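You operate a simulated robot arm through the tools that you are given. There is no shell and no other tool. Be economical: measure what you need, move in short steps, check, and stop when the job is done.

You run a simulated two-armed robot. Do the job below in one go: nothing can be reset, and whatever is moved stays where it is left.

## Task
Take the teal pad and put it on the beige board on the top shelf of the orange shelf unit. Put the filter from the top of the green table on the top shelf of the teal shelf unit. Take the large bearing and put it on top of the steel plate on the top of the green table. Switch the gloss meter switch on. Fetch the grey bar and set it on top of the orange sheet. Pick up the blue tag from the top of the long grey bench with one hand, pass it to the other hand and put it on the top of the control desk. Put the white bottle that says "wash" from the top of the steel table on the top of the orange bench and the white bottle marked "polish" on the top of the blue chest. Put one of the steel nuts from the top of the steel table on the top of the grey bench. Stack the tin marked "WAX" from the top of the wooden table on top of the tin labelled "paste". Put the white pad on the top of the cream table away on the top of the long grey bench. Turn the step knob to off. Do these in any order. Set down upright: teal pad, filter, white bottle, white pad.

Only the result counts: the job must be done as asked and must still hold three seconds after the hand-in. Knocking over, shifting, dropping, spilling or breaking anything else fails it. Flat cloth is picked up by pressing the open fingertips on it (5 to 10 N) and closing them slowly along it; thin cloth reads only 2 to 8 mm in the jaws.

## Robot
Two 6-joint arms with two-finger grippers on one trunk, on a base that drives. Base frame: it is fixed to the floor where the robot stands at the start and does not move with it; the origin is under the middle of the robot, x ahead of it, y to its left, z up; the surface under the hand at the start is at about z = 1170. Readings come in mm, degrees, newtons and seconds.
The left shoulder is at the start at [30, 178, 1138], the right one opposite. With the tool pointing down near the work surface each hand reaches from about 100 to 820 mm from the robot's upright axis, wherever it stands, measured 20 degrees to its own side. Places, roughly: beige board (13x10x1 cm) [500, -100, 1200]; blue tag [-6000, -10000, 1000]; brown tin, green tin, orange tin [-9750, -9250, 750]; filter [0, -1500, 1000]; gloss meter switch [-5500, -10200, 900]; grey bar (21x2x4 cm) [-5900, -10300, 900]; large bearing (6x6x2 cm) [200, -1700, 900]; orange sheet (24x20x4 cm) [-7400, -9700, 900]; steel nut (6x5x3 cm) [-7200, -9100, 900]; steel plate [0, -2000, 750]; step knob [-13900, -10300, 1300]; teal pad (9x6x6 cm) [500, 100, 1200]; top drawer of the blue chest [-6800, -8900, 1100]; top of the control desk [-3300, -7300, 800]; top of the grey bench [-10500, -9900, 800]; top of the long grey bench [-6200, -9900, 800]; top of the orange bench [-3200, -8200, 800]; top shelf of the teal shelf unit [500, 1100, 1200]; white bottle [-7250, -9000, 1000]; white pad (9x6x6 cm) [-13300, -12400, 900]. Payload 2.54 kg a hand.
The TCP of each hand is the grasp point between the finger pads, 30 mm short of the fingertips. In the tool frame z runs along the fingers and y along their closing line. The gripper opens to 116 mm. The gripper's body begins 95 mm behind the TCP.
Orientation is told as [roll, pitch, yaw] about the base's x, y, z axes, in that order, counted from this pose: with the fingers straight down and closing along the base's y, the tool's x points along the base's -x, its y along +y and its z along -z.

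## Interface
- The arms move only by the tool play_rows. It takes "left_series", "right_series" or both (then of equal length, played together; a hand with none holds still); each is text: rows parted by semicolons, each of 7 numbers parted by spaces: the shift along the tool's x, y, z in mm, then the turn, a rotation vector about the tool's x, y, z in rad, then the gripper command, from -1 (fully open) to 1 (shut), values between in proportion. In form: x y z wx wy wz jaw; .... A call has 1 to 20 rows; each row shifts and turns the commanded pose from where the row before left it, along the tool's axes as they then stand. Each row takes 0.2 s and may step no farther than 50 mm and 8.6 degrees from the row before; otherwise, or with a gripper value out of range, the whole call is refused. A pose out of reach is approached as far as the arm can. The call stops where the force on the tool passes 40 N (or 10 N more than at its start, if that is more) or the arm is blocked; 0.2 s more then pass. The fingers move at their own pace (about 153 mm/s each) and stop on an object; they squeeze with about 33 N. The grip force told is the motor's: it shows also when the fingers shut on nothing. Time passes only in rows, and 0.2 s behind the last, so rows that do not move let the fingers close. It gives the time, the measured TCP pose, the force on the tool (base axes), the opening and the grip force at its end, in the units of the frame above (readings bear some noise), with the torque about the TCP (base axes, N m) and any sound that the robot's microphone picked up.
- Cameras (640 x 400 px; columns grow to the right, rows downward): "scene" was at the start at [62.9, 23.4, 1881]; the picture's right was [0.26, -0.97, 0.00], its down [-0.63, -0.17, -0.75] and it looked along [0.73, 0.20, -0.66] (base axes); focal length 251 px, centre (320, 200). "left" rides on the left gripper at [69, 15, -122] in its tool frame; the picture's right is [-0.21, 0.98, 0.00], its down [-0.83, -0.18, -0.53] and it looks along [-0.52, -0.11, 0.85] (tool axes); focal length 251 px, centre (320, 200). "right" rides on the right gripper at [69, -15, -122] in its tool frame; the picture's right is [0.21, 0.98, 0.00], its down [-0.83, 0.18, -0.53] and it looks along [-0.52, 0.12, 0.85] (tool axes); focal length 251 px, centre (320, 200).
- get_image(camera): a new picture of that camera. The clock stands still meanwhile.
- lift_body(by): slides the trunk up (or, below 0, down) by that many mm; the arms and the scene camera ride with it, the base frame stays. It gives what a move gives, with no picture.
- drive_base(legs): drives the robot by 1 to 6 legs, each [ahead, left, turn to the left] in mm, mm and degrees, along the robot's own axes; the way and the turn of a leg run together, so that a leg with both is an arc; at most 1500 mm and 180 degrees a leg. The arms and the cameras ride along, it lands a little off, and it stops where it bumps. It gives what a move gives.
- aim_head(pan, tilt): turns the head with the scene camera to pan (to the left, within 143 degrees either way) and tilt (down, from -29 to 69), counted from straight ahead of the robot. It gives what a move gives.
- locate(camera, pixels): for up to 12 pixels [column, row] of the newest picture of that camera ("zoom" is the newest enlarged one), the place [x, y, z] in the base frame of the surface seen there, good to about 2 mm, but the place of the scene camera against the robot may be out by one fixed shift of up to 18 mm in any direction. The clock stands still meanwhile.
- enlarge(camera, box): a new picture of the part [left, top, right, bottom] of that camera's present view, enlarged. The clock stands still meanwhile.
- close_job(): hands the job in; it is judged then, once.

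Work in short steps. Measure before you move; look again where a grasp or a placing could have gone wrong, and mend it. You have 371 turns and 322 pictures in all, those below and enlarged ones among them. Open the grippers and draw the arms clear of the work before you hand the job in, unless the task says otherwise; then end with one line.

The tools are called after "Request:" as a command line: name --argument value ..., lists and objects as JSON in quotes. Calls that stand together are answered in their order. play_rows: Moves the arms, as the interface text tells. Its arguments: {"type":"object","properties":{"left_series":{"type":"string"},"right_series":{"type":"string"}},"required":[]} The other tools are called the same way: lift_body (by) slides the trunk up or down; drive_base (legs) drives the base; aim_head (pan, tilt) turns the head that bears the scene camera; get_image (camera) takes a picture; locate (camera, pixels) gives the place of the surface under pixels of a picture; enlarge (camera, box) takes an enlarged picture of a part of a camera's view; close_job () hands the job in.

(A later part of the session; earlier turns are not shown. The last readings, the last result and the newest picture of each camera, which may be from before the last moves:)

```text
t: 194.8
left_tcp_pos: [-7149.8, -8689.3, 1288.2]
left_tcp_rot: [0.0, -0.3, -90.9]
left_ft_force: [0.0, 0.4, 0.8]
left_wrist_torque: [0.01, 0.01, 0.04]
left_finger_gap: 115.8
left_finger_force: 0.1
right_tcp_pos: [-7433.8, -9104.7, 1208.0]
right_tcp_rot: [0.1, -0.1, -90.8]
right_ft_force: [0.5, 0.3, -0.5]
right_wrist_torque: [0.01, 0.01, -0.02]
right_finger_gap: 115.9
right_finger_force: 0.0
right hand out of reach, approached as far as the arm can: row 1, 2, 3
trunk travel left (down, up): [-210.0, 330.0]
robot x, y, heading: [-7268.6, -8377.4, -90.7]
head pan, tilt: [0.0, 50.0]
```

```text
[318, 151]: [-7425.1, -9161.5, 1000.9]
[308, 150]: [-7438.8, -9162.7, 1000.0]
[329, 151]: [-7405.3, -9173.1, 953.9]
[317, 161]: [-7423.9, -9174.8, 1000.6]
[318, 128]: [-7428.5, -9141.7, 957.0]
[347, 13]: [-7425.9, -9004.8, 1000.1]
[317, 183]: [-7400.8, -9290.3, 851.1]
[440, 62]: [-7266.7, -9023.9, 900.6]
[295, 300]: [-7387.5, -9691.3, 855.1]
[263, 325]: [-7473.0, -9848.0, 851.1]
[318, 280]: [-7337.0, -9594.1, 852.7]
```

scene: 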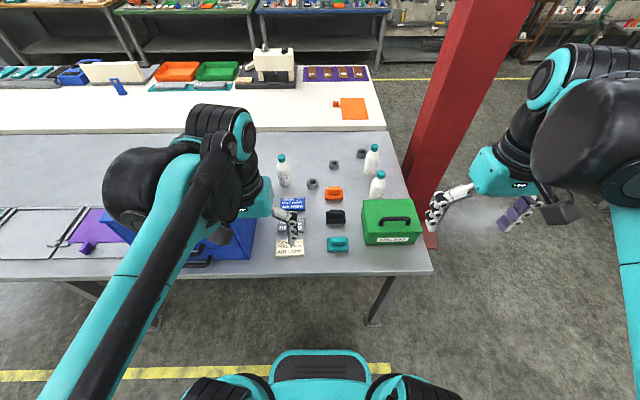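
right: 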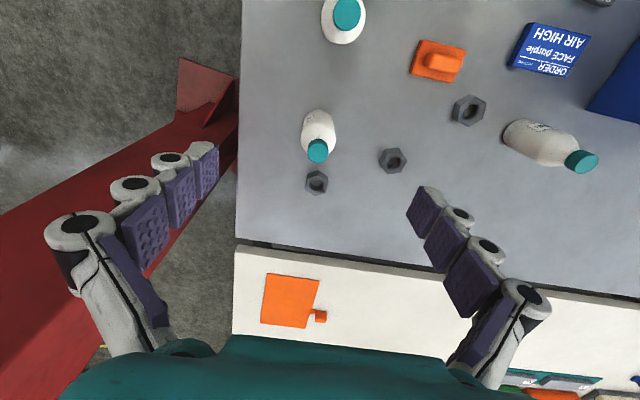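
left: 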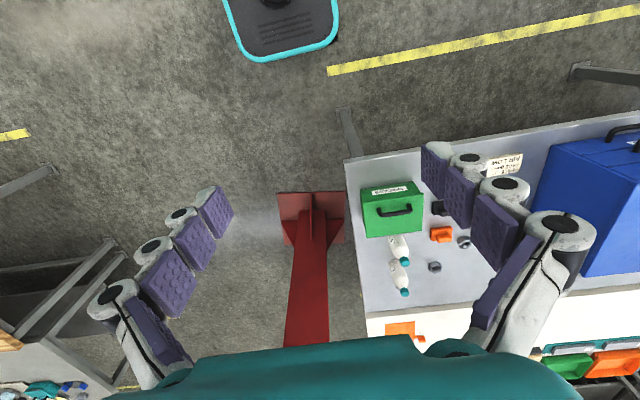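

Cap centre is about (-7425,-9160). I go down 100 mm then forward 55 mm.

Request:
play_rows --right_series "0 9 35 0 0 0 -1; 0 0 35 0 0 0 -1; 0 0 35 0 0 0 -1; -28 0 0 0 0 0 -1; -27 0 0 0 0 0 -1; 0 0 0 0 0 0 -1"

Request:
get_image --camera "right"

```text
t: 196.2
left_tcp_pos: [-7150.1, -8686.4, 1288.4]
left_tcp_rot: [0.0, -0.4, -90.9]
left_ft_force: [1.6, 0.7, -0.3]
left_wrist_torque: [-0.05, 0.0, 0.02]
left_finger_gap: 116.1
left_finger_force: 0.0
right_tcp_pos: [-7425.6, -9156.5, 1103.9]
right_tcp_rot: [0.0, -0.1, -90.9]
right_ft_force: [-0.1, 0.2, 0.3]
right_wrist_torque: [-0.03, 0.01, 0.02]
right_finger_gap: 115.9
right_finger_force: 0.1
trunk travel left (down, up): [-210.0, 330.0]
robot x, y, heading: [-7266.3, -8375.3, -91.2]
head pan, tilt: [0.0, 50.0]
```

```text
269 pictures are left
```

right: 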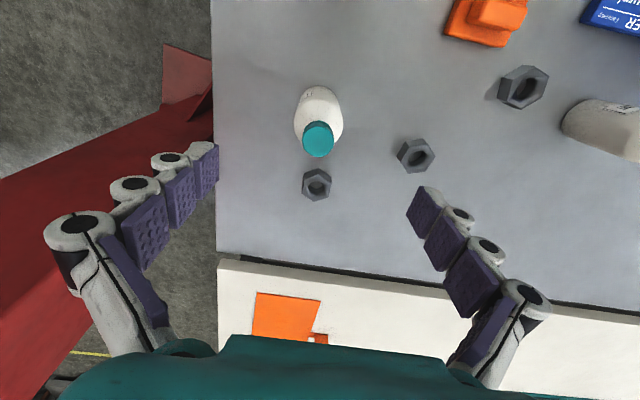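

Reached. I verify the cap centre once more.

Request:
locate --camera "right" --pixels '[[317, 124], [317, 155], [304, 140], [331, 140], [297, 110], [342, 115]]'

```text
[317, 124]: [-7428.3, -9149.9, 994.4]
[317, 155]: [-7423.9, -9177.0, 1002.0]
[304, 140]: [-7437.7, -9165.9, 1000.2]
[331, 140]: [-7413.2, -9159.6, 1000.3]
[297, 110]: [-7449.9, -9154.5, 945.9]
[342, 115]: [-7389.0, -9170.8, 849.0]
```

Centre (-7425,-9163). I descend around the body to z≈925 and close.

Request:
play_rows --right_series "-6 0 40 0 0 0 -1; 0 0 45 0 0 0 -1; 0 0 45 0 0 0 -1; 0 0 48 0 0 0 -1; 0 0 0 0 0 0 -1; 0 0 0 0 0 0 0.2; 0 0 0 0 0 0 0.5; 0 0 0 0 0 0 0.5"

Request:
get_image --camera "right"

```text
t: 198.0
left_tcp_pos: [-7149.8, -8688.1, 1289.6]
left_tcp_rot: [-0.1, -0.3, -91.0]
left_ft_force: [0.3, -0.6, -0.3]
left_wrist_torque: [-0.01, -0.01, -0.01]
left_finger_gap: 115.9
left_finger_force: 0.1
right_tcp_pos: [-7425.2, -9164.9, 926.1]
right_tcp_rot: [0.0, 0.1, -90.8]
right_ft_force: [-0.4, -1.2, 2.1]
right_wrist_torque: [0.01, 0.17, 0.05]
right_finger_gap: 54.3
right_finger_force: 32.7
trunk travel left (down, up): [-210.0, 330.0]
robot x, y, heading: [-7263.1, -8377.1, -90.8]
head pan, tilt: [0.0, 50.0]
```

```text
268 pictures are left
```

right: 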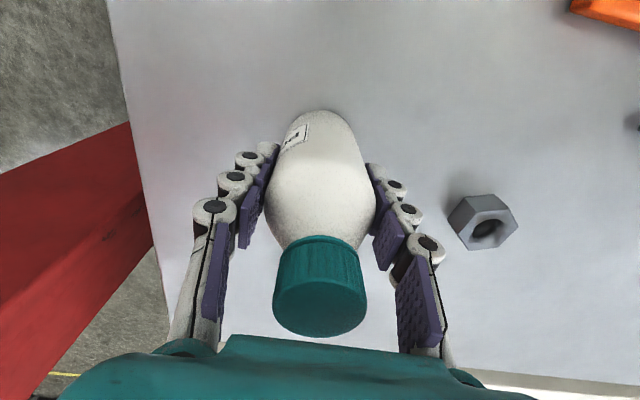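

POLISH is gripped at 54 mm. I lift, draw it back towards the robot, and raise the trunk.

Request:
play_rows --right_series "0 0 -20 0 0 0 0.5; 0 0 -40 0 0 0 0.5; 0 0 -40 0 0 0 0.5; 0 0 -40 0 0 0 0.5; 0 0 -40 0 0 0 0.5; 45 0 0 0 0 0 0.5; 45 0 0 0 0 0 0.5; 45 0 0 0 0 0 0.5; 45 0 0 0 0 0 0.5; 45 0 0 0 0 0 0.5; 45 0 0 0 0 0 0.5; 45 0 0 0 0 0 0.5; 0 0 0 0 0 0 0.5"

Request:
lift_body --by 150

Request:
get_image --camera "scene"

```text
t: 200.8
left_tcp_pos: [-7150.0, -8689.8, 1287.7]
left_tcp_rot: [0.0, -0.2, -90.9]
left_ft_force: [1.2, -0.6, 0.0]
left_wrist_torque: [-0.01, 0.02, 0.0]
left_finger_gap: 116.1
left_finger_force: 0.1
right_tcp_pos: [-7421.1, -8845.1, 1102.1]
right_tcp_rot: [-0.1, -0.1, -90.9]
right_ft_force: [-0.4, 1.0, -2.6]
right_wrist_torque: [0.03, -0.03, 0.01]
right_finger_gap: 54.5
right_finger_force: 33.1
right hand out of reach, approached as far as the arm can: row 5
trunk travel left (down, up): [-210.0, 330.0]
robot x, y, heading: [-7267.2, -8372.4, -91.0]
head pan, tilt: [0.0, 50.0]
```

```text
t: 202.5
left_tcp_pos: [-7149.5, -8689.3, 1437.8]
left_tcp_rot: [0.0, -0.3, -90.8]
left_ft_force: [-0.1, 0.5, -0.5]
left_wrist_torque: [-0.01, 0.03, -0.02]
left_finger_gap: 116.0
left_finger_force: 0.0
right_tcp_pos: [-7421.3, -8843.9, 1251.7]
right_tcp_rot: [0.0, -0.1, -90.9]
right_ft_force: [0.7, 1.3, -2.8]
right_wrist_torque: [0.05, 0.0, -0.01]
right_finger_gap: 54.3
right_finger_force: 33.6
trunk travel left (down, up): [-360.0, 180.0]
robot x, y, heading: [-7265.5, -8379.1, -91.1]
head pan, tilt: [0.0, 50.0]
```

```text
267 pictures are left
```

scene: 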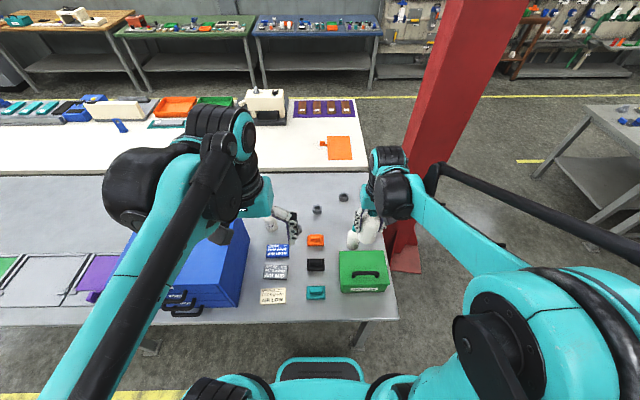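

The bottle bottom is at 1176, above the chest top (~1100). I drive left 560 mm and look with the right camera.

Request:
drive_base --legs '[[0, 560, 0]]'

Request:
get_image --camera "right"

Request:
get_image --camera "left"

```text
t: 205.7
left_tcp_pos: [-6591.7, -8693.8, 1439.0]
left_tcp_rot: [-0.1, -0.3, -90.4]
left_ft_force: [0.2, 0.4, -0.3]
left_wrist_torque: [-0.01, 0.03, -0.01]
left_finger_gap: 115.8
left_finger_force: 0.0
right_tcp_pos: [-6860.9, -8851.8, 1252.3]
right_tcp_rot: [0.1, 0.1, -90.3]
right_ft_force: [0.0, -0.2, -2.6]
right_wrist_torque: [-0.02, 0.01, 0.0]
right_finger_gap: 54.2
right_finger_force: 33.1
trunk travel left (down, up): [-360.0, 180.0]
robot x, y, heading: [-6712.9, -8387.6, -90.3]
head pan, tilt: [0.0, 50.0]
```

```text
266 pictures are left
```

right: 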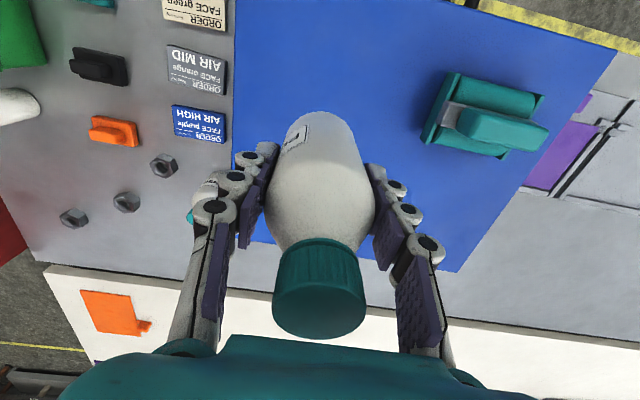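

```text
265 pictures are left
```

left: 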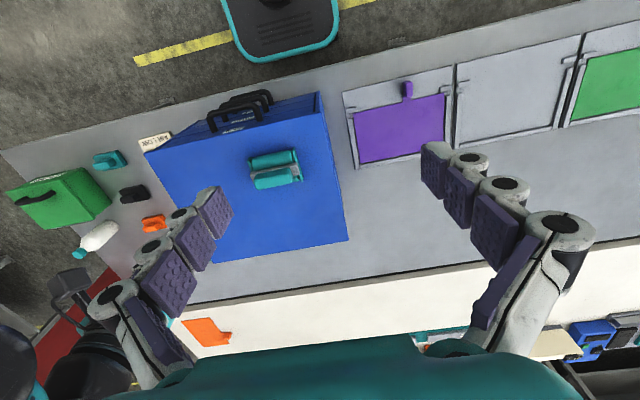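

I measure the chest top edges and height.

Request:
locate --camera "right" --pixels '[[240, 60], [240, 140], [262, 100], [440, 265], [606, 55], [420, 140], [300, 30], [400, 60], [380, 130], [248, 235]]'

```text
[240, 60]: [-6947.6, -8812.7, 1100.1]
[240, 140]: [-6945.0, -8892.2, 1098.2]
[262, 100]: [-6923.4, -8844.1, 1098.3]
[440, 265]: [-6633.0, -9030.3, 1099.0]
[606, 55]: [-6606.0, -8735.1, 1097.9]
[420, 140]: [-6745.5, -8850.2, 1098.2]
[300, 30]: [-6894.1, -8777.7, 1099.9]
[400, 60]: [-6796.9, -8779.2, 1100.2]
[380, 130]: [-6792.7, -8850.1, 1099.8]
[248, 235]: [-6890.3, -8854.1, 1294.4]
```

Chest top is at z 1099 and the bottle is well inside it. I lower 72 mm, then creep.

Request:
play_rows --right_series "0 0 36 0 0 0 0.5; 0 0 36 0 0 0 0.5; 0 0 2 0 0 0 0.5; 0 0 2 0 0 0 0.5; 0 0 1.5 0 0 0 0.5; 0 0 0 0 0 0 0.5"

```text
t: 207.1
left_tcp_pos: [-6592.0, -8692.7, 1438.6]
left_tcp_rot: [0.1, -0.4, -90.4]
left_ft_force: [0.0, 0.0, -0.1]
left_wrist_torque: [-0.03, -0.02, -0.02]
left_finger_gap: 115.9
left_finger_force: 0.0
right_tcp_pos: [-6861.9, -8851.7, 1175.3]
right_tcp_rot: [0.0, 0.1, -90.2]
right_ft_force: [-0.1, 0.6, -2.5]
right_wrist_torque: [-0.02, -0.01, -0.01]
right_finger_gap: 54.1
right_finger_force: 32.8
trunk travel left (down, up): [-360.0, 180.0]
robot x, y, heading: [-6709.9, -8386.0, -90.6]
head pan, tilt: [0.0, 50.0]
```

Request:
play_rows --right_series "0 0 1.5 0 0 0 0.5; 0 0 1 0 0 0 0.5; 0 0 0 0 0 0 0.5"

```text
t: 207.9
left_tcp_pos: [-6592.0, -8692.0, 1439.0]
left_tcp_rot: [0.0, -0.4, -90.4]
left_ft_force: [-0.3, -0.1, 0.9]
left_wrist_torque: [0.0, 0.0, 0.0]
left_finger_gap: 116.1
left_finger_force: 0.1
right_tcp_pos: [-6860.8, -8852.5, 1172.4]
right_tcp_rot: [0.0, -0.1, -90.3]
right_ft_force: [-1.2, -6.3, 26.7]
right_wrist_torque: [-0.2, 0.11, 0.18]
right_finger_gap: 54.5
right_finger_force: 32.9
trunk travel left (down, up): [-360.0, 180.0]
robot x, y, heading: [-6708.9, -8380.5, -90.4]
head pan, tilt: [0.0, 50.0]
```

The bottle stands on the chest. I open and rise.

Request:
play_rows --right_series "0 0 -1 0 0 0 -0.5; 0 0 0 0 0 0 -0.8; 0 0 -40 0 0 0 -0.8; 0 0 -45 0 0 0 -0.8; 0 0 -45 0 0 0 -0.8; 0 0 -45 0 0 0 -0.8; 40 0 0 0 0 0 -1; 40 0 0 0 0 0 -1; 40 0 0 0 0 0 -1; 40 0 0 0 0 0 -1"

Request:
get_image --camera "right"

```text
t: 210.1
left_tcp_pos: [-6592.0, -8691.2, 1439.9]
left_tcp_rot: [0.2, -0.4, -90.3]
left_ft_force: [-0.3, 0.5, 0.7]
left_wrist_torque: [-0.02, 0.0, 0.02]
left_finger_gap: 116.0
left_finger_force: 0.1
right_tcp_pos: [-6858.5, -8687.7, 1349.7]
right_tcp_rot: [0.1, -0.1, -90.2]
right_ft_force: [-0.1, 0.0, 1.1]
right_wrist_torque: [-0.02, -0.04, -0.06]
right_finger_gap: 116.0
right_finger_force: 0.0
trunk travel left (down, up): [-360.0, 180.0]
robot x, y, heading: [-6705.7, -8382.1, -90.0]
head pan, tilt: [0.0, 50.0]
```

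```text
264 pictures are left
```

right: 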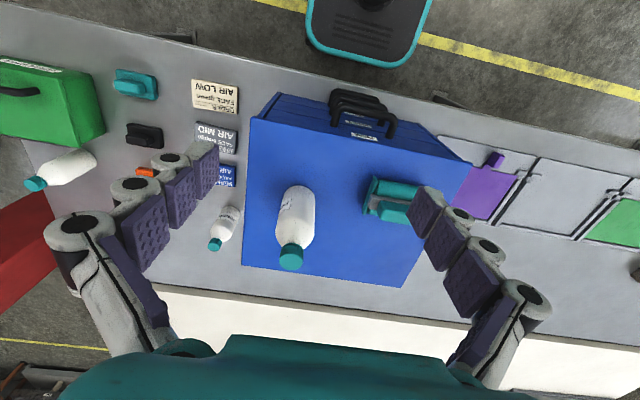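

POLISH stands on the chest. Next the nut near (-7173,-9072): I drive right 350 mm, lower the trunk 200 mm and look.

Request:
drive_base --legs '[[0, -350, 0]]'

Request:
lift_body --by -200

Request:
get_image --camera "right"

```text
t: 212.4
left_tcp_pos: [-6940.4, -8690.9, 1439.1]
left_tcp_rot: [0.1, -0.3, -90.2]
left_ft_force: [-0.7, 0.1, 0.4]
left_wrist_torque: [0.03, -0.02, -0.01]
left_finger_gap: 116.0
left_finger_force: 0.0
right_tcp_pos: [-7209.4, -8688.6, 1348.9]
right_tcp_rot: [0.0, 0.0, -90.2]
right_ft_force: [-0.6, 0.3, -0.5]
right_wrist_torque: [-0.01, 0.01, -0.03]
right_finger_gap: 115.9
right_finger_force: 0.1
trunk travel left (down, up): [-360.0, 180.0]
robot x, y, heading: [-7059.4, -8377.8, -90.3]
head pan, tilt: [0.0, 50.0]
```

```text
t: 214.6
left_tcp_pos: [-6940.9, -8690.4, 1238.6]
left_tcp_rot: [0.0, -0.3, -90.2]
left_ft_force: [-1.1, -0.3, -0.6]
left_wrist_torque: [-0.01, 0.01, 0.01]
left_finger_gap: 115.9
left_finger_force: 0.0
right_tcp_pos: [-7208.7, -8688.0, 1149.3]
right_tcp_rot: [0.0, 0.1, -90.2]
right_ft_force: [-1.0, 0.5, 1.0]
right_wrist_torque: [0.01, -0.01, 0.02]
right_finger_gap: 116.1
right_finger_force: 0.2
trunk travel left (down, up): [-160.0, 380.0]
robot x, y, heading: [-7058.8, -8378.4, -90.0]
head pan, tilt: [0.0, 50.0]
```

```text
263 pictures are left
```

right: 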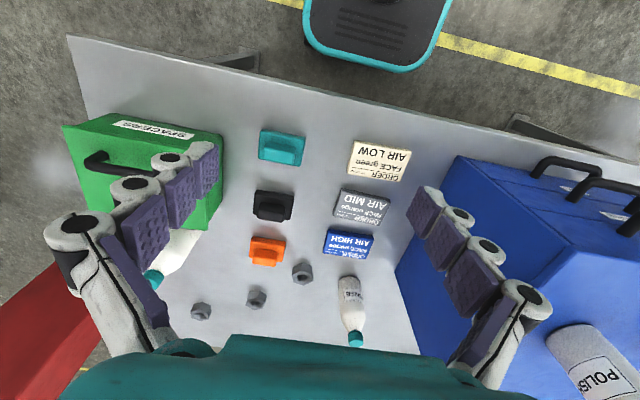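

I bring the right hand above the nut with a half-open gripper.

Request:
play_rows --right_series "-45 4 10 0 0 0 -0.5; -45 4 10 0 0 0 -0.5; -45 4 10 0 0 0 -0.5; -45 4 10 0 0 0 -0.5; -45 4 10 0 0 0 -0.5; -45 4 10 0 0 0 -0.5; -45 4 10 0 0 0 -0.5; -35 4 10 0 0 0 -0.5; 0 0 10 0 0 0 -0.5; 0 0 0 0 0 0 -0.5"

Request:
get_image --camera "right"

```text
t: 216.8
left_tcp_pos: [-6940.4, -8692.0, 1240.0]
left_tcp_rot: [0.1, -0.2, -90.2]
left_ft_force: [-0.5, 0.1, -0.1]
left_wrist_torque: [0.03, -0.03, -0.04]
left_finger_gap: 115.9
left_finger_force: 0.0
right_tcp_pos: [-7177.2, -9040.8, 1057.1]
right_tcp_rot: [0.0, 0.0, -90.2]
right_ft_force: [0.3, -0.2, -0.4]
right_wrist_torque: [0.02, 0.01, 0.02]
right_finger_gap: 87.0
right_finger_force: 0.0
trunk travel left (down, up): [-160.0, 380.0]
robot x, y, heading: [-7060.5, -8381.0, -90.2]
head pan, tilt: [0.0, 50.0]
```

```text
262 pictures are left
```

right: 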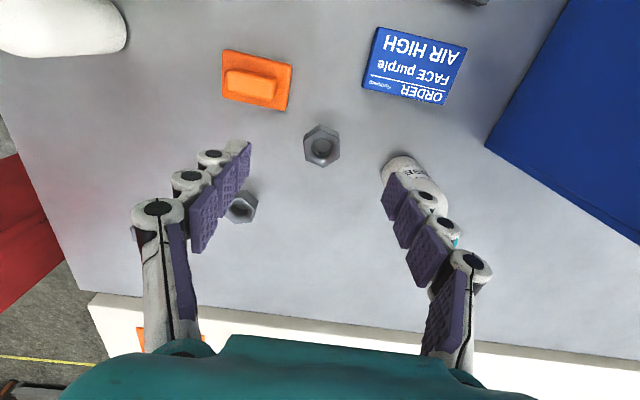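

RINSE looks close to the right finger. I measure the nut and RINSE.

Request:
locate --camera "right" --pixels '[[322, 148], [304, 145], [340, 148], [320, 128], [322, 165], [395, 162], [383, 170], [440, 235], [242, 208], [312, 135], [334, 162]]'

Request:
enlarge --camera "right" --box '[280, 110, 360, 180]'

```text
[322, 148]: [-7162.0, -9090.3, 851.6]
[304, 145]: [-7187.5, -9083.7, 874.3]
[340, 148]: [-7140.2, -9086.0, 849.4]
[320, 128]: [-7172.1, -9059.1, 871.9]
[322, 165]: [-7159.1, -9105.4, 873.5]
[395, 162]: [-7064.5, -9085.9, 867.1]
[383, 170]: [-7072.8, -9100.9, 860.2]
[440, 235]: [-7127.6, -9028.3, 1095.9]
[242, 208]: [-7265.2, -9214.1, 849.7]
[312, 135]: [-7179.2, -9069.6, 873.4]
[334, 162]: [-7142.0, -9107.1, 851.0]
```

```text
5.71 times, centred on (320, 145) of right
```

zoom: 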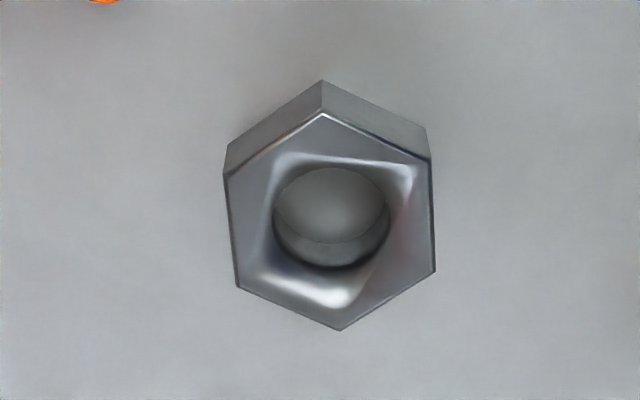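

I take the top-face corners for the nut's yaw.

Request:
locate --camera "zoom" --pixels '[[228, 180], [240, 283], [427, 163], [432, 268], [324, 118], [340, 325]]'

```text
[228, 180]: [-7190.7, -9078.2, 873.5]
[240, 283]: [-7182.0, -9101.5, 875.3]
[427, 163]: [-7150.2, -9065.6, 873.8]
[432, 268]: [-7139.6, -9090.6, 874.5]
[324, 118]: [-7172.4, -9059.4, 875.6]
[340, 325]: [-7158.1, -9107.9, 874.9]
```

Nut centre (-7165.5,-9084), flats need yaw +20°. I align, descend most of the way and look.

Request:
play_rows --right_series "-43 11.5 0 0 0 0 -0.5; 0 0 0 0 0 -0.117 -0.5; 0 0 0 0 0 -0.117 -0.5; 0 0 0 0 0 -0.117 -0.5; 0 0 40 0 0 0 -0.5; 0 0 40 0 0 0 -0.5; 0 0 40 0 0 0 -0.5; 0 0 0 0 0 0 -0.5"

Request:
get_image --camera "right"

```text
t: 218.6
left_tcp_pos: [-6940.5, -8690.5, 1238.0]
left_tcp_rot: [0.1, -0.4, -90.2]
left_ft_force: [-0.1, 0.5, -0.2]
left_wrist_torque: [-0.02, 0.02, 0.0]
left_finger_gap: 116.1
left_finger_force: 0.1
right_tcp_pos: [-7168.5, -9082.6, 938.3]
right_tcp_rot: [0.0, -0.1, -70.1]
right_ft_force: [-0.1, 0.0, 0.9]
right_wrist_torque: [0.03, -0.02, -0.01]
right_finger_gap: 87.0
right_finger_force: 0.1
trunk travel left (down, up): [-160.0, 380.0]
robot x, y, heading: [-7059.7, -8380.0, -90.5]
head pan, tilt: [0.0, 50.0]
```

```text
260 pictures are left
```

right: 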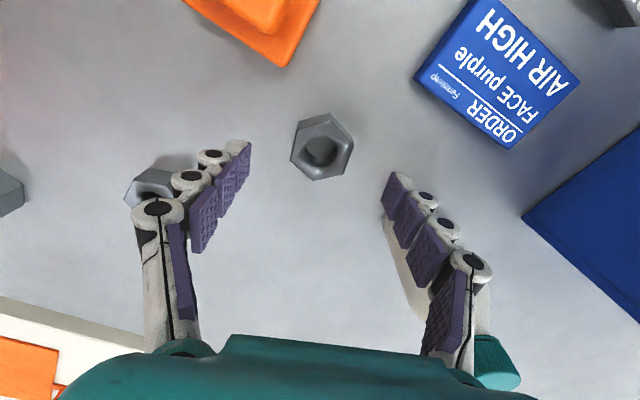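

Aligned. I descend 51 mm and close.

Request:
play_rows --right_series "0 0 30 0 0 0 -0.5; 0 0 21 0 0 0 -0.5; 0 0 0 0 0 0 -0.2; 0 0 0 0 0 0 0.3; 0 0 0 0 0 0 0.6; 0 0 0 0 0 0 0.6"

Request:
play_rows --right_series "0 0 -20 0 0 0 0.6; 0 0 -40 0 0 0 0.6; 0 0 -40 0 0 0 0.6; 0 0 0 0 0 0 0.6"

Request:
get_image --camera "right"

```text
t: 219.9
left_tcp_pos: [-6941.1, -8690.7, 1238.3]
left_tcp_rot: [0.0, -0.3, -90.2]
left_ft_force: [-0.4, -0.1, -0.3]
left_wrist_torque: [-0.02, -0.04, -0.04]
left_finger_gap: 115.8
left_finger_force: 0.2
right_tcp_pos: [-7167.6, -9082.2, 887.4]
right_tcp_rot: [-0.1, -0.1, -70.1]
right_ft_force: [-0.6, 1.0, 0.3]
right_wrist_torque: [0.01, -0.02, 0.02]
right_finger_gap: 45.0
right_finger_force: 32.7
trunk travel left (down, up): [-160.0, 380.0]
robot x, y, heading: [-7058.1, -8379.6, -90.3]
head pan, tilt: [0.0, 50.0]
```

```text
t: 220.9
left_tcp_pos: [-6940.6, -8692.1, 1238.4]
left_tcp_rot: [0.0, -0.2, -90.2]
left_ft_force: [0.5, 0.2, 1.2]
left_wrist_torque: [0.01, -0.01, -0.01]
left_finger_gap: 115.9
left_finger_force: 0.0
right_tcp_pos: [-7166.6, -9083.0, 989.5]
right_tcp_rot: [0.0, 0.0, -70.1]
right_ft_force: [0.5, -0.7, -2.2]
right_wrist_torque: [0.03, 0.0, 0.0]
right_finger_gap: 45.1
right_finger_force: 32.9
trunk travel left (down, up): [-160.0, 380.0]
robot x, y, heading: [-7061.6, -8381.9, -89.9]
head pan, tilt: [0.0, 50.0]
```

```text
259 pictures are left
```

right: 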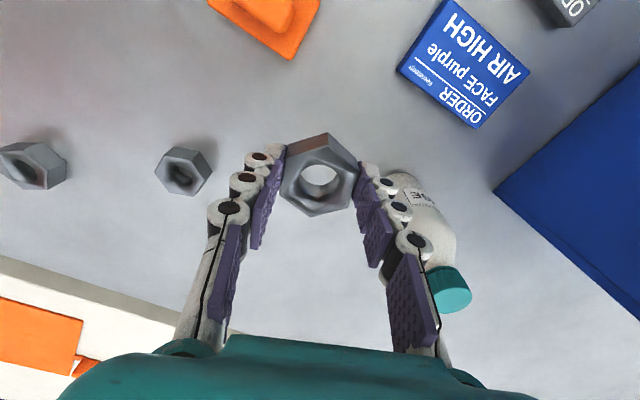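

The nut is held (45 mm). I lift, turn the hand back, draw it in, raise the trunk, and look toward the grey bench on the right.

Request:
play_rows --right_series "0 0 -45 0 0 0 0.6; 0 0 -45 0 0 0.117 0.6; 0 0 0 0 0 0.117 0.6; 0 0 0 0 0 0.117 0.6; 45 0 0 0 0 0 0.6; 45 0 0 0 0 0 0.6; 45 0 0 0 0 0 0.6; 45 0 0 0 0 0 0.6; 45 0 0 0 0 0 0.6; 45 0 0 0 0 0 0.6; 45 0 0 0 0 0 0.6; 45 0 0 0 0 0 0.6; 0 0 0 0 0 0 0.6"

Request:
lift_body --by 200

Request:
aim_head --pan -65 --tilt 18

Request:
get_image --camera "scene"

```text
t: 223.8
left_tcp_pos: [-6940.2, -8692.3, 1238.4]
left_tcp_rot: [0.0, -0.3, -90.2]
left_ft_force: [1.0, -1.1, 0.0]
left_wrist_torque: [0.01, -0.01, -0.04]
left_finger_gap: 115.9
left_finger_force: 0.0
right_tcp_pos: [-7164.0, -8726.8, 1079.0]
right_tcp_rot: [0.0, 0.0, -90.2]
right_ft_force: [1.0, 0.1, -1.3]
right_wrist_torque: [0.04, 0.01, -0.01]
right_finger_gap: 44.9
right_finger_force: 32.6
trunk travel left (down, up): [-160.0, 380.0]
robot x, y, heading: [-7058.6, -8378.2, -90.5]
head pan, tilt: [0.0, 50.0]
```

```text
t: 225.9
left_tcp_pos: [-6939.9, -8691.4, 1438.3]
left_tcp_rot: [0.0, -0.3, -90.3]
left_ft_force: [-0.3, 1.1, 0.6]
left_wrist_torque: [0.04, 0.01, -0.02]
left_finger_gap: 116.1
left_finger_force: 0.0
right_tcp_pos: [-7164.8, -8725.8, 1279.6]
right_tcp_rot: [0.0, 0.0, -90.2]
right_ft_force: [0.8, 0.4, -1.9]
right_wrist_torque: [0.04, -0.02, 0.07]
right_finger_gap: 44.9
right_finger_force: 33.2
trunk travel left (down, up): [-360.0, 180.0]
robot x, y, heading: [-7058.2, -8380.7, -90.2]
head pan, tilt: [0.0, 50.0]
```

```text
t: 227.3
left_tcp_pos: [-6941.6, -8692.0, 1438.6]
left_tcp_rot: [0.0, -0.2, -90.2]
left_ft_force: [0.6, 0.8, 0.3]
left_wrist_torque: [0.02, -0.03, -0.01]
left_finger_gap: 116.1
left_finger_force: 0.0
right_tcp_pos: [-7164.5, -8726.0, 1279.6]
right_tcp_rot: [0.1, 0.0, -90.2]
right_ft_force: [0.0, 0.2, -2.4]
right_wrist_torque: [0.02, 0.0, -0.01]
right_finger_gap: 45.0
right_finger_force: 32.8
trunk travel left (down, up): [-360.0, 180.0]
robot x, y, heading: [-7059.9, -8384.1, -90.2]
head pan, tilt: [-65.0, 18.0]
```

```text
258 pictures are left
```

scene: 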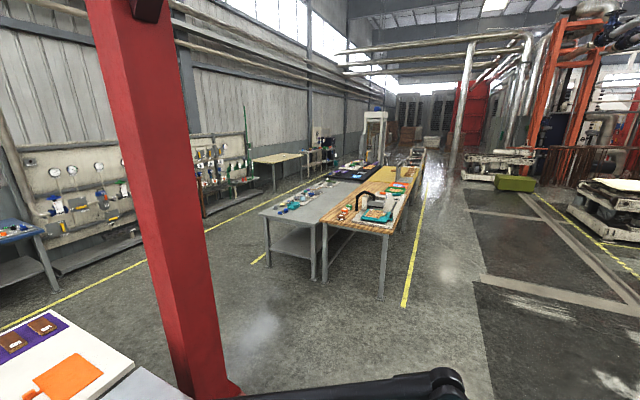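

I measure the grey bench and wooden table corners and the floor around.

Request:
locate --camera "scene" --pixels '[[258, 212], [312, 223], [325, 221], [388, 236], [270, 262], [380, 297], [340, 190], [410, 250], [235, 265], [420, 165], [328, 180], [383, 152]]'

Request:
enlarge --camera "scene" --box '[240, 130, 440, 260]'

```text
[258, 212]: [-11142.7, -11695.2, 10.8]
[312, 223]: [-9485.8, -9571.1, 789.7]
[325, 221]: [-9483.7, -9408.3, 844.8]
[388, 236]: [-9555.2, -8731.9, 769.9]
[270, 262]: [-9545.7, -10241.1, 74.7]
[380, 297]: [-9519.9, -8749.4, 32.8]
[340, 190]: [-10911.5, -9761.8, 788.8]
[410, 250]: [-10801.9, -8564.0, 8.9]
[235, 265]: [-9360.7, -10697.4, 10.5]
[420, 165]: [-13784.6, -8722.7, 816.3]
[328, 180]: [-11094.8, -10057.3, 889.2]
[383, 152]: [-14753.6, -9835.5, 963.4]
```

```text
3.08 times, centred on (340, 195) of scene
```

zoom: 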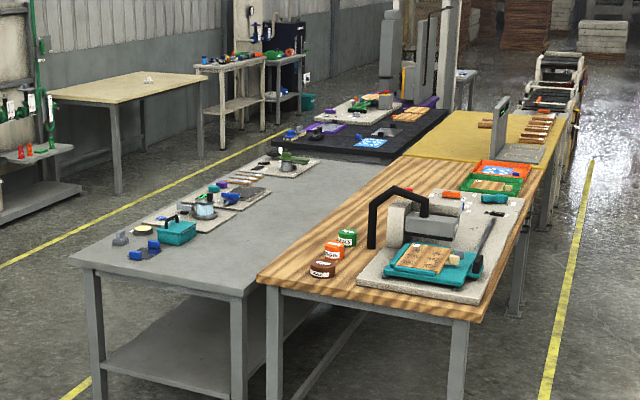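

The grey bench (z≈780) has free space at its near right corner. I back off, turn to -x, drive past the column and over in front of the bench ends.

Request:
drive_base --legs '[[-300, 0, 0], [0, 0, -90], [1440, 0, 0], [0, 1400, 0], [0, 250, 0]]'

Request:
aim_head --pan 0 --tilt 35

Request:
get_image --camera "scene"

```text
t: 248.1
left_tcp_pos: [-8846.8, -9860.1, 1439.1]
left_tcp_rot: [0.1, -0.3, 179.2]
left_ft_force: [0.8, 0.0, 0.0]
left_wrist_torque: [-0.01, 0.0, -0.06]
left_finger_gap: 115.8
left_finger_force: 0.0
right_tcp_pos: [-8878.5, -9636.0, 1279.3]
right_tcp_rot: [-0.1, 0.1, 179.4]
right_ft_force: [0.0, -0.1, -2.4]
right_wrist_torque: [0.01, -0.01, 0.01]
right_finger_gap: 45.1
right_finger_force: 33.3
trunk travel left (down, up): [-360.0, 180.0]
robot x, y, heading: [-8535.1, -9747.0, 179.4]
head pan, tilt: [-65.0, 18.0]
```

```text
t: 249.5
left_tcp_pos: [-8845.6, -9858.9, 1438.1]
left_tcp_rot: [0.1, -0.2, 179.4]
left_ft_force: [-0.5, 1.0, -0.2]
left_wrist_torque: [-0.02, 0.0, -0.02]
left_finger_gap: 116.0
left_finger_force: 0.0
right_tcp_pos: [-8877.5, -9635.3, 1279.5]
right_tcp_rot: [0.0, 0.1, 179.5]
right_ft_force: [0.2, -0.1, -2.6]
right_wrist_torque: [-0.04, -0.02, -0.01]
right_finger_gap: 45.1
right_finger_force: 32.9
trunk travel left (down, up): [-360.0, 180.0]
robot x, y, heading: [-8533.4, -9747.3, 179.4]
head pan, tilt: [0.0, 35.0]
```

```text
256 pictures are left
```

scene: 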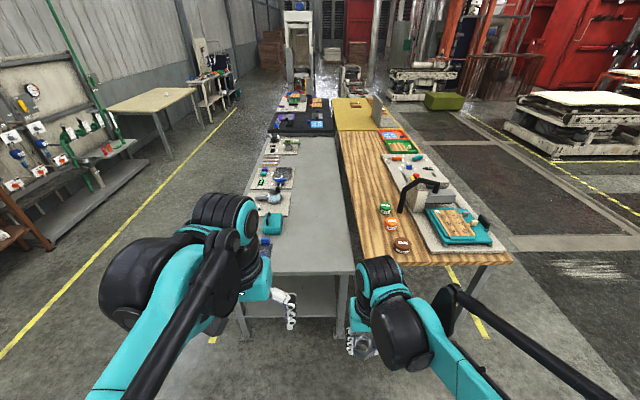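

Request:
locate --camera "scene" --pixels '[[340, 270], [310, 225], [335, 200], [352, 272], [400, 243], [393, 222], [387, 206], [375, 262], [272, 222], [265, 245], [320, 305], [508, 262]]'

Request:
enlarge --camera "scene" --box '[340, 180, 500, 290]'

```text
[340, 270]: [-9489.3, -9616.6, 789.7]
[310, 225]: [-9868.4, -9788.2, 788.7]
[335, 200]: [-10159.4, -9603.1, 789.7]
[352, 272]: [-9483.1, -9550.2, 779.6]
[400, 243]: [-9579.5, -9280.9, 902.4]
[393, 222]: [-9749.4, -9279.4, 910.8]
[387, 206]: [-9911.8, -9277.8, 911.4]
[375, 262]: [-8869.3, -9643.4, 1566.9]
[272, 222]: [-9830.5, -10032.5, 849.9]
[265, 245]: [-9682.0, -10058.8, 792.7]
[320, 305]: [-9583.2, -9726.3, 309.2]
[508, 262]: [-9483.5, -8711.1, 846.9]
```

```text
3.64 times, centred on (420, 235) of scene
```

zoom: 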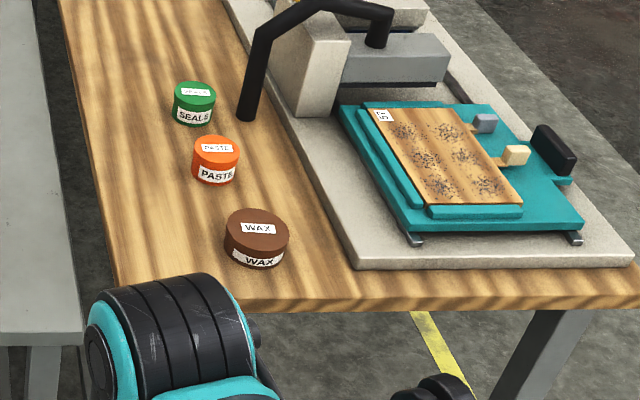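

WAX (brown) is at (-9580,-9281) and PASTE (orange) at (-9750,-9279), table z≈837. The grey bench top is ≈780 and free around (-9700,-9740). I drive ahead 570 mm and lower the trunk 280 mm.

Request:
drive_base --legs '[[570, 0, 0]]'

Request:
lift_body --by -280

Request:
get_image --camera "right"

```text
t: 252.7
left_tcp_pos: [-9414.7, -9852.3, 1438.1]
left_tcp_rot: [-0.1, -0.2, 179.0]
left_ft_force: [0.3, -0.5, -0.3]
left_wrist_torque: [0.01, -0.02, 0.01]
left_finger_gap: 116.2
left_finger_force: 0.0
right_tcp_pos: [-9445.5, -9627.3, 1280.0]
right_tcp_rot: [0.0, 0.0, 179.1]
right_ft_force: [0.5, -0.2, -1.7]
right_wrist_torque: [0.02, 0.0, 0.02]
right_finger_gap: 44.8
right_finger_force: 32.9
trunk travel left (down, up): [-360.0, 180.0]
robot x, y, heading: [-9102.8, -9737.0, 179.1]
head pan, tilt: [0.0, 35.0]
```

```text
t: 255.6
left_tcp_pos: [-9415.6, -9851.9, 1158.1]
left_tcp_rot: [-0.1, -0.3, 179.0]
left_ft_force: [-0.6, -0.4, 0.7]
left_wrist_torque: [0.03, 0.05, 0.0]
left_finger_gap: 116.1
left_finger_force: 0.0
right_tcp_pos: [-9446.3, -9626.6, 998.7]
right_tcp_rot: [0.0, 0.0, 179.1]
right_ft_force: [-0.1, -1.1, -2.5]
right_wrist_torque: [0.0, 0.01, -0.02]
right_finger_gap: 45.1
right_finger_force: 33.3
trunk travel left (down, up): [-80.0, 460.0]
robot x, y, heading: [-9102.6, -9735.4, 179.0]
head pan, tilt: [0.0, 35.0]
```

```text
254 pictures are left
```

right: 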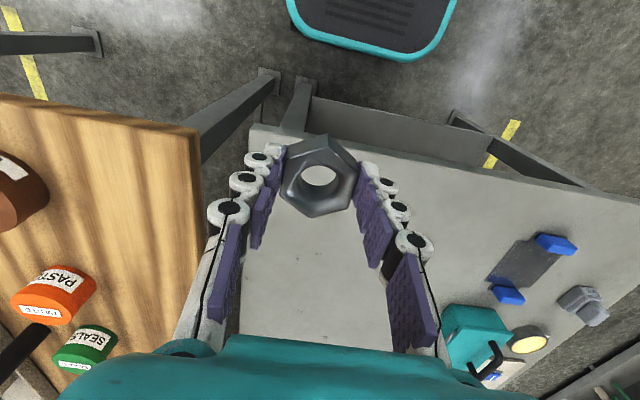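

I move the nut 230 mm forward and 80 mm left over the bench, and measure the height there.

Request:
locate --camera "right" --pixels '[[300, 290], [310, 250], [470, 260], [560, 180]]'

Request:
play_rows --right_series "-40 14 0 0 0 0 0.6; -40 14 0 0 0 0 0.6; -40 14 0 0 0 0 0.6; -40 14 0 0 0 0 0.6; -40 14 0 0 0 0 0.6; -30 10 0 0 0 0 0.6; 0 0 40 0 0 0 0.6; 0 0 40 0 0 0 0.6; 0 0 0 0 0 0 0.6"

Request:
get_image --camera "right"

```text
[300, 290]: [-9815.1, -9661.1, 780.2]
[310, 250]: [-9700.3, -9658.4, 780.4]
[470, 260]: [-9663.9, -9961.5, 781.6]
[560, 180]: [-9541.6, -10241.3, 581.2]
```

```text
t: 257.6
left_tcp_pos: [-9415.3, -9852.1, 1159.1]
left_tcp_rot: [0.1, -0.4, 179.0]
left_ft_force: [0.7, 0.1, -0.2]
left_wrist_torque: [0.0, 0.0, 0.0]
left_finger_gap: 116.2
left_finger_force: 0.1
right_tcp_pos: [-9678.0, -9703.4, 919.4]
right_tcp_rot: [0.0, -0.1, 179.1]
right_ft_force: [0.1, -0.5, -3.0]
right_wrist_torque: [-0.01, 0.02, -0.03]
right_finger_gap: 45.0
right_finger_force: 32.6
trunk travel left (down, up): [-80.0, 460.0]
robot x, y, heading: [-9104.6, -9734.8, 178.9]
head pan, tilt: [0.0, 35.0]
```

```text
253 pictures are left
```

right: 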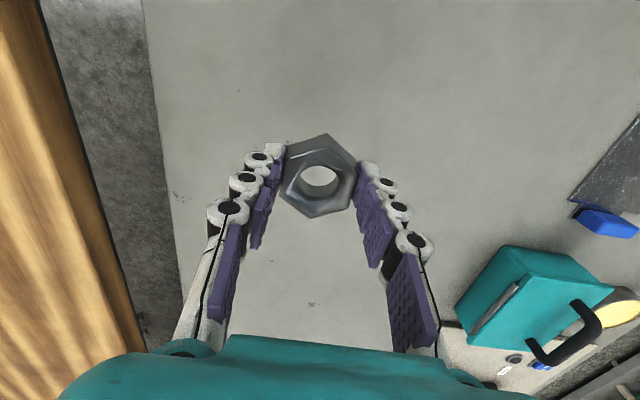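

The spot is free. I lower 97 mm and creep to contact.

Request:
play_rows --right_series "0 0 40 0 0 0 0.6; 0 0 40 0 0 0 0.6; 0 0 18 0 0 0 0.6; 0 0 2 0 0 0 0.6; 0 0 1.5 0 0 0 0.6; 0 0 1 0 0 0 0.6; 0 0 0 0 0 0 0.6"

```text
t: 259.2
left_tcp_pos: [-9415.5, -9851.1, 1159.5]
left_tcp_rot: [0.0, -0.4, 179.0]
left_ft_force: [-0.2, 0.0, -0.8]
left_wrist_torque: [0.01, 0.01, -0.01]
left_finger_gap: 115.9
left_finger_force: 0.0
right_tcp_pos: [-9677.3, -9703.2, 818.0]
right_tcp_rot: [0.0, 0.0, 179.2]
right_ft_force: [-2.8, -1.0, 7.0]
right_wrist_torque: [0.02, 0.15, 0.03]
right_finger_gap: 44.9
right_finger_force: 32.7
trunk travel left (down, up): [-80.0, 460.0]
robot x, y, heading: [-9102.6, -9737.3, 179.2]
head pan, tilt: [0.0, 35.0]
```

Contact at 7 N. I release, rise and draw back, then drive right 400 mm to the tins.

Request:
play_rows --right_series "0 0 0 0 0 0 0; 0 0 0 0 0 0 -0.3; 0 0 -40 0 0 0 -0.3; 0 0 -45 0 0 0 -0.3; 0 0 -45 0 0 0 -0.3; 0 0 -45 0 0 0 -1; 0 0 -45 0 0 0 -1; 45 0 -20 0 0 0 -1; 45 0 0 0 0 0 -1; 45 0 0 0 0 0 -1; 45 0 0 0 0 0 -1; 45 0 0 0 0 0 -1"

Request:
get_image --camera "right"

Request:
drive_base --legs '[[0, -390, 0]]'

Request:
get_image --camera "right"

```text
t: 261.8
left_tcp_pos: [-9413.6, -9851.7, 1158.5]
left_tcp_rot: [0.1, -0.4, 179.1]
left_ft_force: [0.4, -0.4, 0.5]
left_wrist_torque: [0.0, 0.02, 0.02]
left_finger_gap: 116.0
left_finger_force: 0.0
right_tcp_pos: [-9451.0, -9707.9, 1056.8]
right_tcp_rot: [-0.1, -0.1, 179.2]
right_ft_force: [0.3, 0.4, 0.7]
right_wrist_torque: [-0.04, 0.01, 0.06]
right_finger_gap: 116.1
right_finger_force: 0.1
trunk travel left (down, up): [-80.0, 460.0]
robot x, y, heading: [-9100.5, -9735.0, 179.0]
head pan, tilt: [0.0, 35.0]
```

```text
252 pictures are left
```

right: 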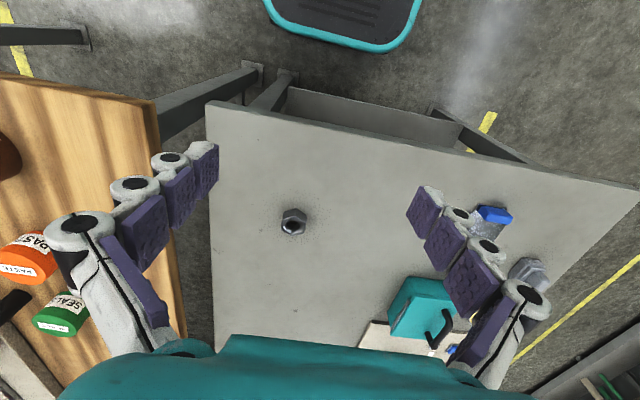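

```text
t: 264.2
left_tcp_pos: [-9409.3, -9462.5, 1158.4]
left_tcp_rot: [0.1, -0.3, 179.1]
left_ft_force: [-0.1, 0.0, 0.1]
left_wrist_torque: [0.0, 0.01, -0.01]
left_finger_gap: 116.0
left_finger_force: 0.1
right_tcp_pos: [-9446.3, -9318.9, 1056.7]
right_tcp_rot: [0.1, 0.0, 179.0]
right_ft_force: [-0.2, -0.2, 0.1]
right_wrist_torque: [0.0, -0.02, -0.01]
right_finger_gap: 116.1
right_finger_force: 0.1
trunk travel left (down, up): [-80.0, 460.0]
robot x, y, heading: [-9096.2, -9346.4, 178.7]
head pan, tilt: [0.0, 35.0]
```

```text
251 pictures are left
```

right: 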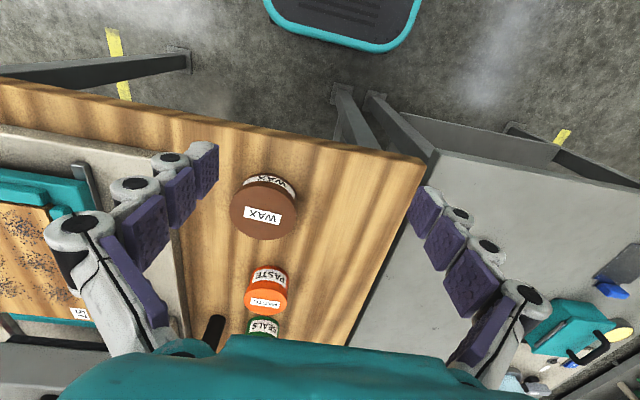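

I measure WAX's and PASTE's lids.

Request:
locate --camera "right" --pixels '[[233, 212], [296, 212], [264, 186], [266, 236], [264, 213], [266, 296], [245, 300], [286, 300], [264, 285], [266, 312], [330, 250], [300, 300]]'

```text
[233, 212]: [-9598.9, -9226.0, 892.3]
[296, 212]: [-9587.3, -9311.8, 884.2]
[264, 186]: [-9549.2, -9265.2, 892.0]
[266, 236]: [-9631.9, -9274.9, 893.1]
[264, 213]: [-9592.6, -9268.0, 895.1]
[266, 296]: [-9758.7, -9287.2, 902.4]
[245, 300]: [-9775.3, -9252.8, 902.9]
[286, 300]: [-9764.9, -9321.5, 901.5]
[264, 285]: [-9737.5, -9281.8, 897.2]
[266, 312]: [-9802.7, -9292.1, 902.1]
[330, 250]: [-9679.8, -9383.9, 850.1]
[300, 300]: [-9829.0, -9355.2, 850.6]
```

WAX: centre (-9591,-9269), Ø87, top 893. PASTE: centre ≈(-9768,-9288), Ø68, top 902. I bring the right hand over WAX.

Request:
play_rows --right_series "-36 -13 0 0 0 0 -1; -36 -13 0 0 0 0 -1; -36 -13 0 0 0 0 -1; -36 -13 0 0 0 0 -1; 0 0 35 0 0 0 -1; 0 0 35 0 0 0 -1; 0 0 0 0 0 0 -1"

Request:
get_image --camera "right"

```text
t: 265.8
left_tcp_pos: [-9408.4, -9463.8, 1158.9]
left_tcp_rot: [0.0, -0.3, 178.9]
left_ft_force: [0.1, -0.1, -0.6]
left_wrist_torque: [0.0, -0.01, -0.03]
left_finger_gap: 115.9
left_finger_force: 0.0
right_tcp_pos: [-9587.9, -9263.9, 986.4]
right_tcp_rot: [0.0, 0.0, 179.0]
right_ft_force: [0.3, -0.3, 0.8]
right_wrist_torque: [0.02, 0.02, 0.0]
right_finger_gap: 116.0
right_finger_force: 0.1
trunk travel left (down, up): [-80.0, 460.0]
robot x, y, heading: [-9094.7, -9347.8, 179.0]
head pan, tilt: [0.0, 35.0]
```

```text
250 pictures are left
```

right: 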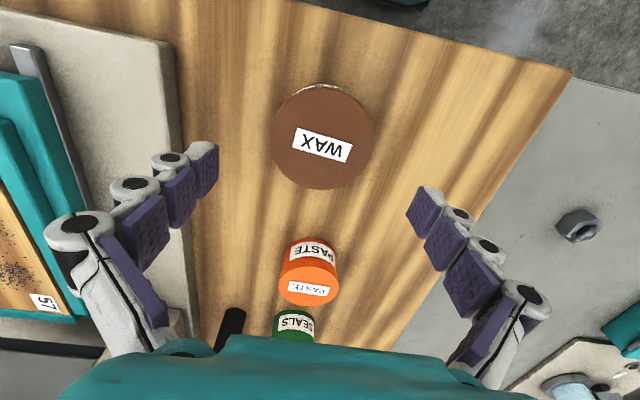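

Request:
locate --camera "right" --pixels '[[273, 138], [372, 138], [322, 90], [321, 186], [280, 278], [338, 280], [308, 303], [309, 262], [310, 288]]'

```text
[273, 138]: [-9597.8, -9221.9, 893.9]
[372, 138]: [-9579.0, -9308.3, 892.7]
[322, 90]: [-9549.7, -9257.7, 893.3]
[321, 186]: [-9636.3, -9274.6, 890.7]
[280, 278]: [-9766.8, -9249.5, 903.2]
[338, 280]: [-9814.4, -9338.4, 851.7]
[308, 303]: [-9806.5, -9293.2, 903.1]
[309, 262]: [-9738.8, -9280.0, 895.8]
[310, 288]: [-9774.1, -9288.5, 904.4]
```

WAX centre (-9591,-9266), PASTE centre (-9771,-9286). I descend to z 892 and close.

Request:
play_rows --right_series "-3 2 32 0 0 0 -1; 0 0 32 0 0 0 -1; 0 0 30 0 0 0 -1; 0 0 0 0 0 0 -0.6; 0 0 0 0 0 0 0; 0 0 0 0 0 0 0.3; 0 0 0 0 0 0 0.3"

Request:
play_rows --right_series "0 0 -20 0 0 0 0.3; 0 0 -40 0 0 0 0.3; 0 0 -40 0 0 0 0.3; 0 0 0 0 0 0 0.3"

Request:
get_image --camera "right"

```text
t: 267.4
left_tcp_pos: [-9408.0, -9464.1, 1159.1]
left_tcp_rot: [0.0, -0.3, 179.1]
left_ft_force: [0.2, 0.9, -0.9]
left_wrist_torque: [0.03, -0.03, 0.01]
left_finger_gap: 116.0
left_finger_force: 0.0
right_tcp_pos: [-9589.5, -9267.4, 892.6]
right_tcp_rot: [0.1, -0.1, 179.0]
right_ft_force: [0.2, -0.2, 0.5]
right_wrist_torque: [-0.03, -0.04, 0.02]
right_finger_gap: 88.7
right_finger_force: 33.2
trunk travel left (down, up): [-80.0, 460.0]
robot x, y, heading: [-9099.3, -9347.2, 179.1]
head pan, tilt: [0.0, 35.0]
```

```text
t: 268.4
left_tcp_pos: [-9409.2, -9463.2, 1157.7]
left_tcp_rot: [-0.1, -0.4, 179.0]
left_ft_force: [0.0, 0.5, 0.0]
left_wrist_torque: [0.0, -0.02, -0.02]
left_finger_gap: 116.0
left_finger_force: 0.2
right_tcp_pos: [-9593.6, -9267.8, 995.5]
right_tcp_rot: [0.0, 0.1, 179.0]
right_ft_force: [0.3, 0.4, -2.2]
right_wrist_torque: [0.04, -0.01, 0.03]
right_finger_gap: 88.6
right_finger_force: 32.8
trunk travel left (down, up): [-80.0, 460.0]
robot x, y, heading: [-9094.0, -9349.8, 179.0]
head pan, tilt: [0.0, 35.0]
```

```text
249 pictures are left
```

right: 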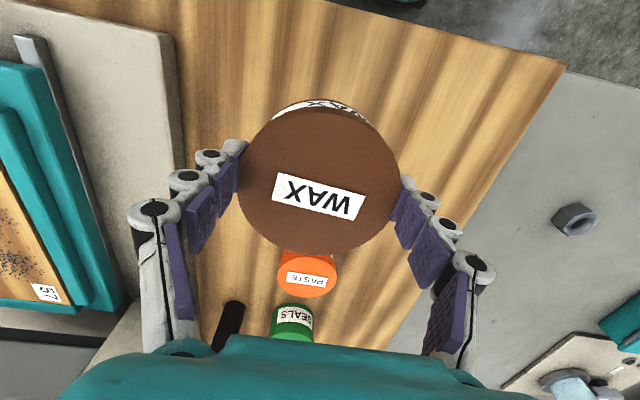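

I check the black arch near SEALS for clearance.

Request:
locate --camera "right" --pixels '[[232, 312], [222, 335], [240, 305], [306, 292], [290, 318], [218, 348]]'

Request:
enlarge --camera "scene" --box '[320, 100, 480, 220]'

```text
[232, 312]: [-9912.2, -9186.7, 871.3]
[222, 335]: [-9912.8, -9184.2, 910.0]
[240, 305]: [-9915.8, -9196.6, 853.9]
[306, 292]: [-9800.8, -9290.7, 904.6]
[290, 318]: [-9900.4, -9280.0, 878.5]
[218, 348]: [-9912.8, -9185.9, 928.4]
```

```text
3.33 times, centred on (400, 160) of scene
```

zoom: 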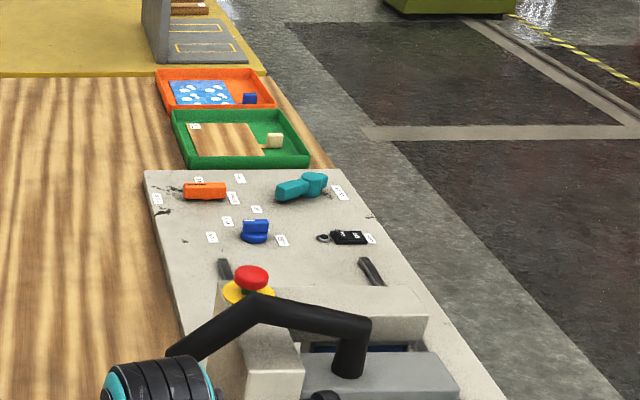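

The arch is 140 mm beyond; clear. I carry WAX over PASTE and lower to 8 mm above.

Request:
play_rows --right_series "-36 4.6 0 0 0 0 0.3; -36 4.6 0 0 0 0 0.3; -36 4.6 0 0 0 0 0.3; -36 4.6 0 0 0 0 0.3; -35 4.6 0 0 0 0 0.3; 0 0 20 0 0 0 0.3; 0 0 21 0 0 0 0.3; 0 0 0 0 0 0 0.3"

Request:
get_image --camera "right"

```text
t: 270.2
left_tcp_pos: [-9408.8, -9462.2, 1160.1]
left_tcp_rot: [0.0, -0.3, 179.0]
left_ft_force: [-0.5, -0.8, -0.5]
left_wrist_torque: [-0.01, 0.02, -0.01]
left_finger_gap: 115.9
left_finger_force: 0.1
right_tcp_pos: [-9772.1, -9287.6, 952.6]
right_tcp_rot: [0.0, 0.1, 179.0]
right_ft_force: [0.5, -0.3, -2.9]
right_wrist_torque: [0.03, -0.01, -0.03]
right_finger_gap: 88.8
right_finger_force: 33.0
trunk travel left (down, up): [-80.0, 460.0]
robot x, y, heading: [-9099.5, -9345.7, 179.0]
head pan, tilt: [0.0, 35.0]
```

```text
247 pictures are left
```

right: 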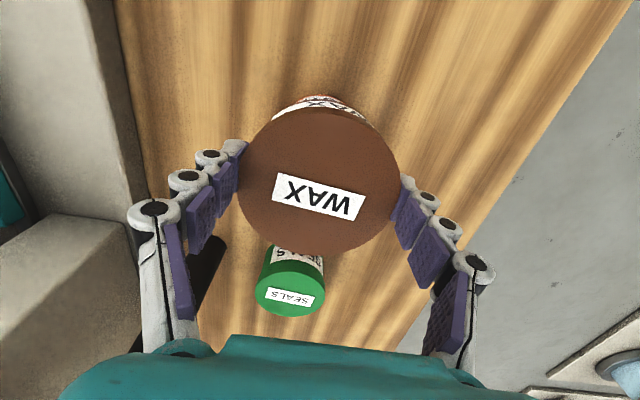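

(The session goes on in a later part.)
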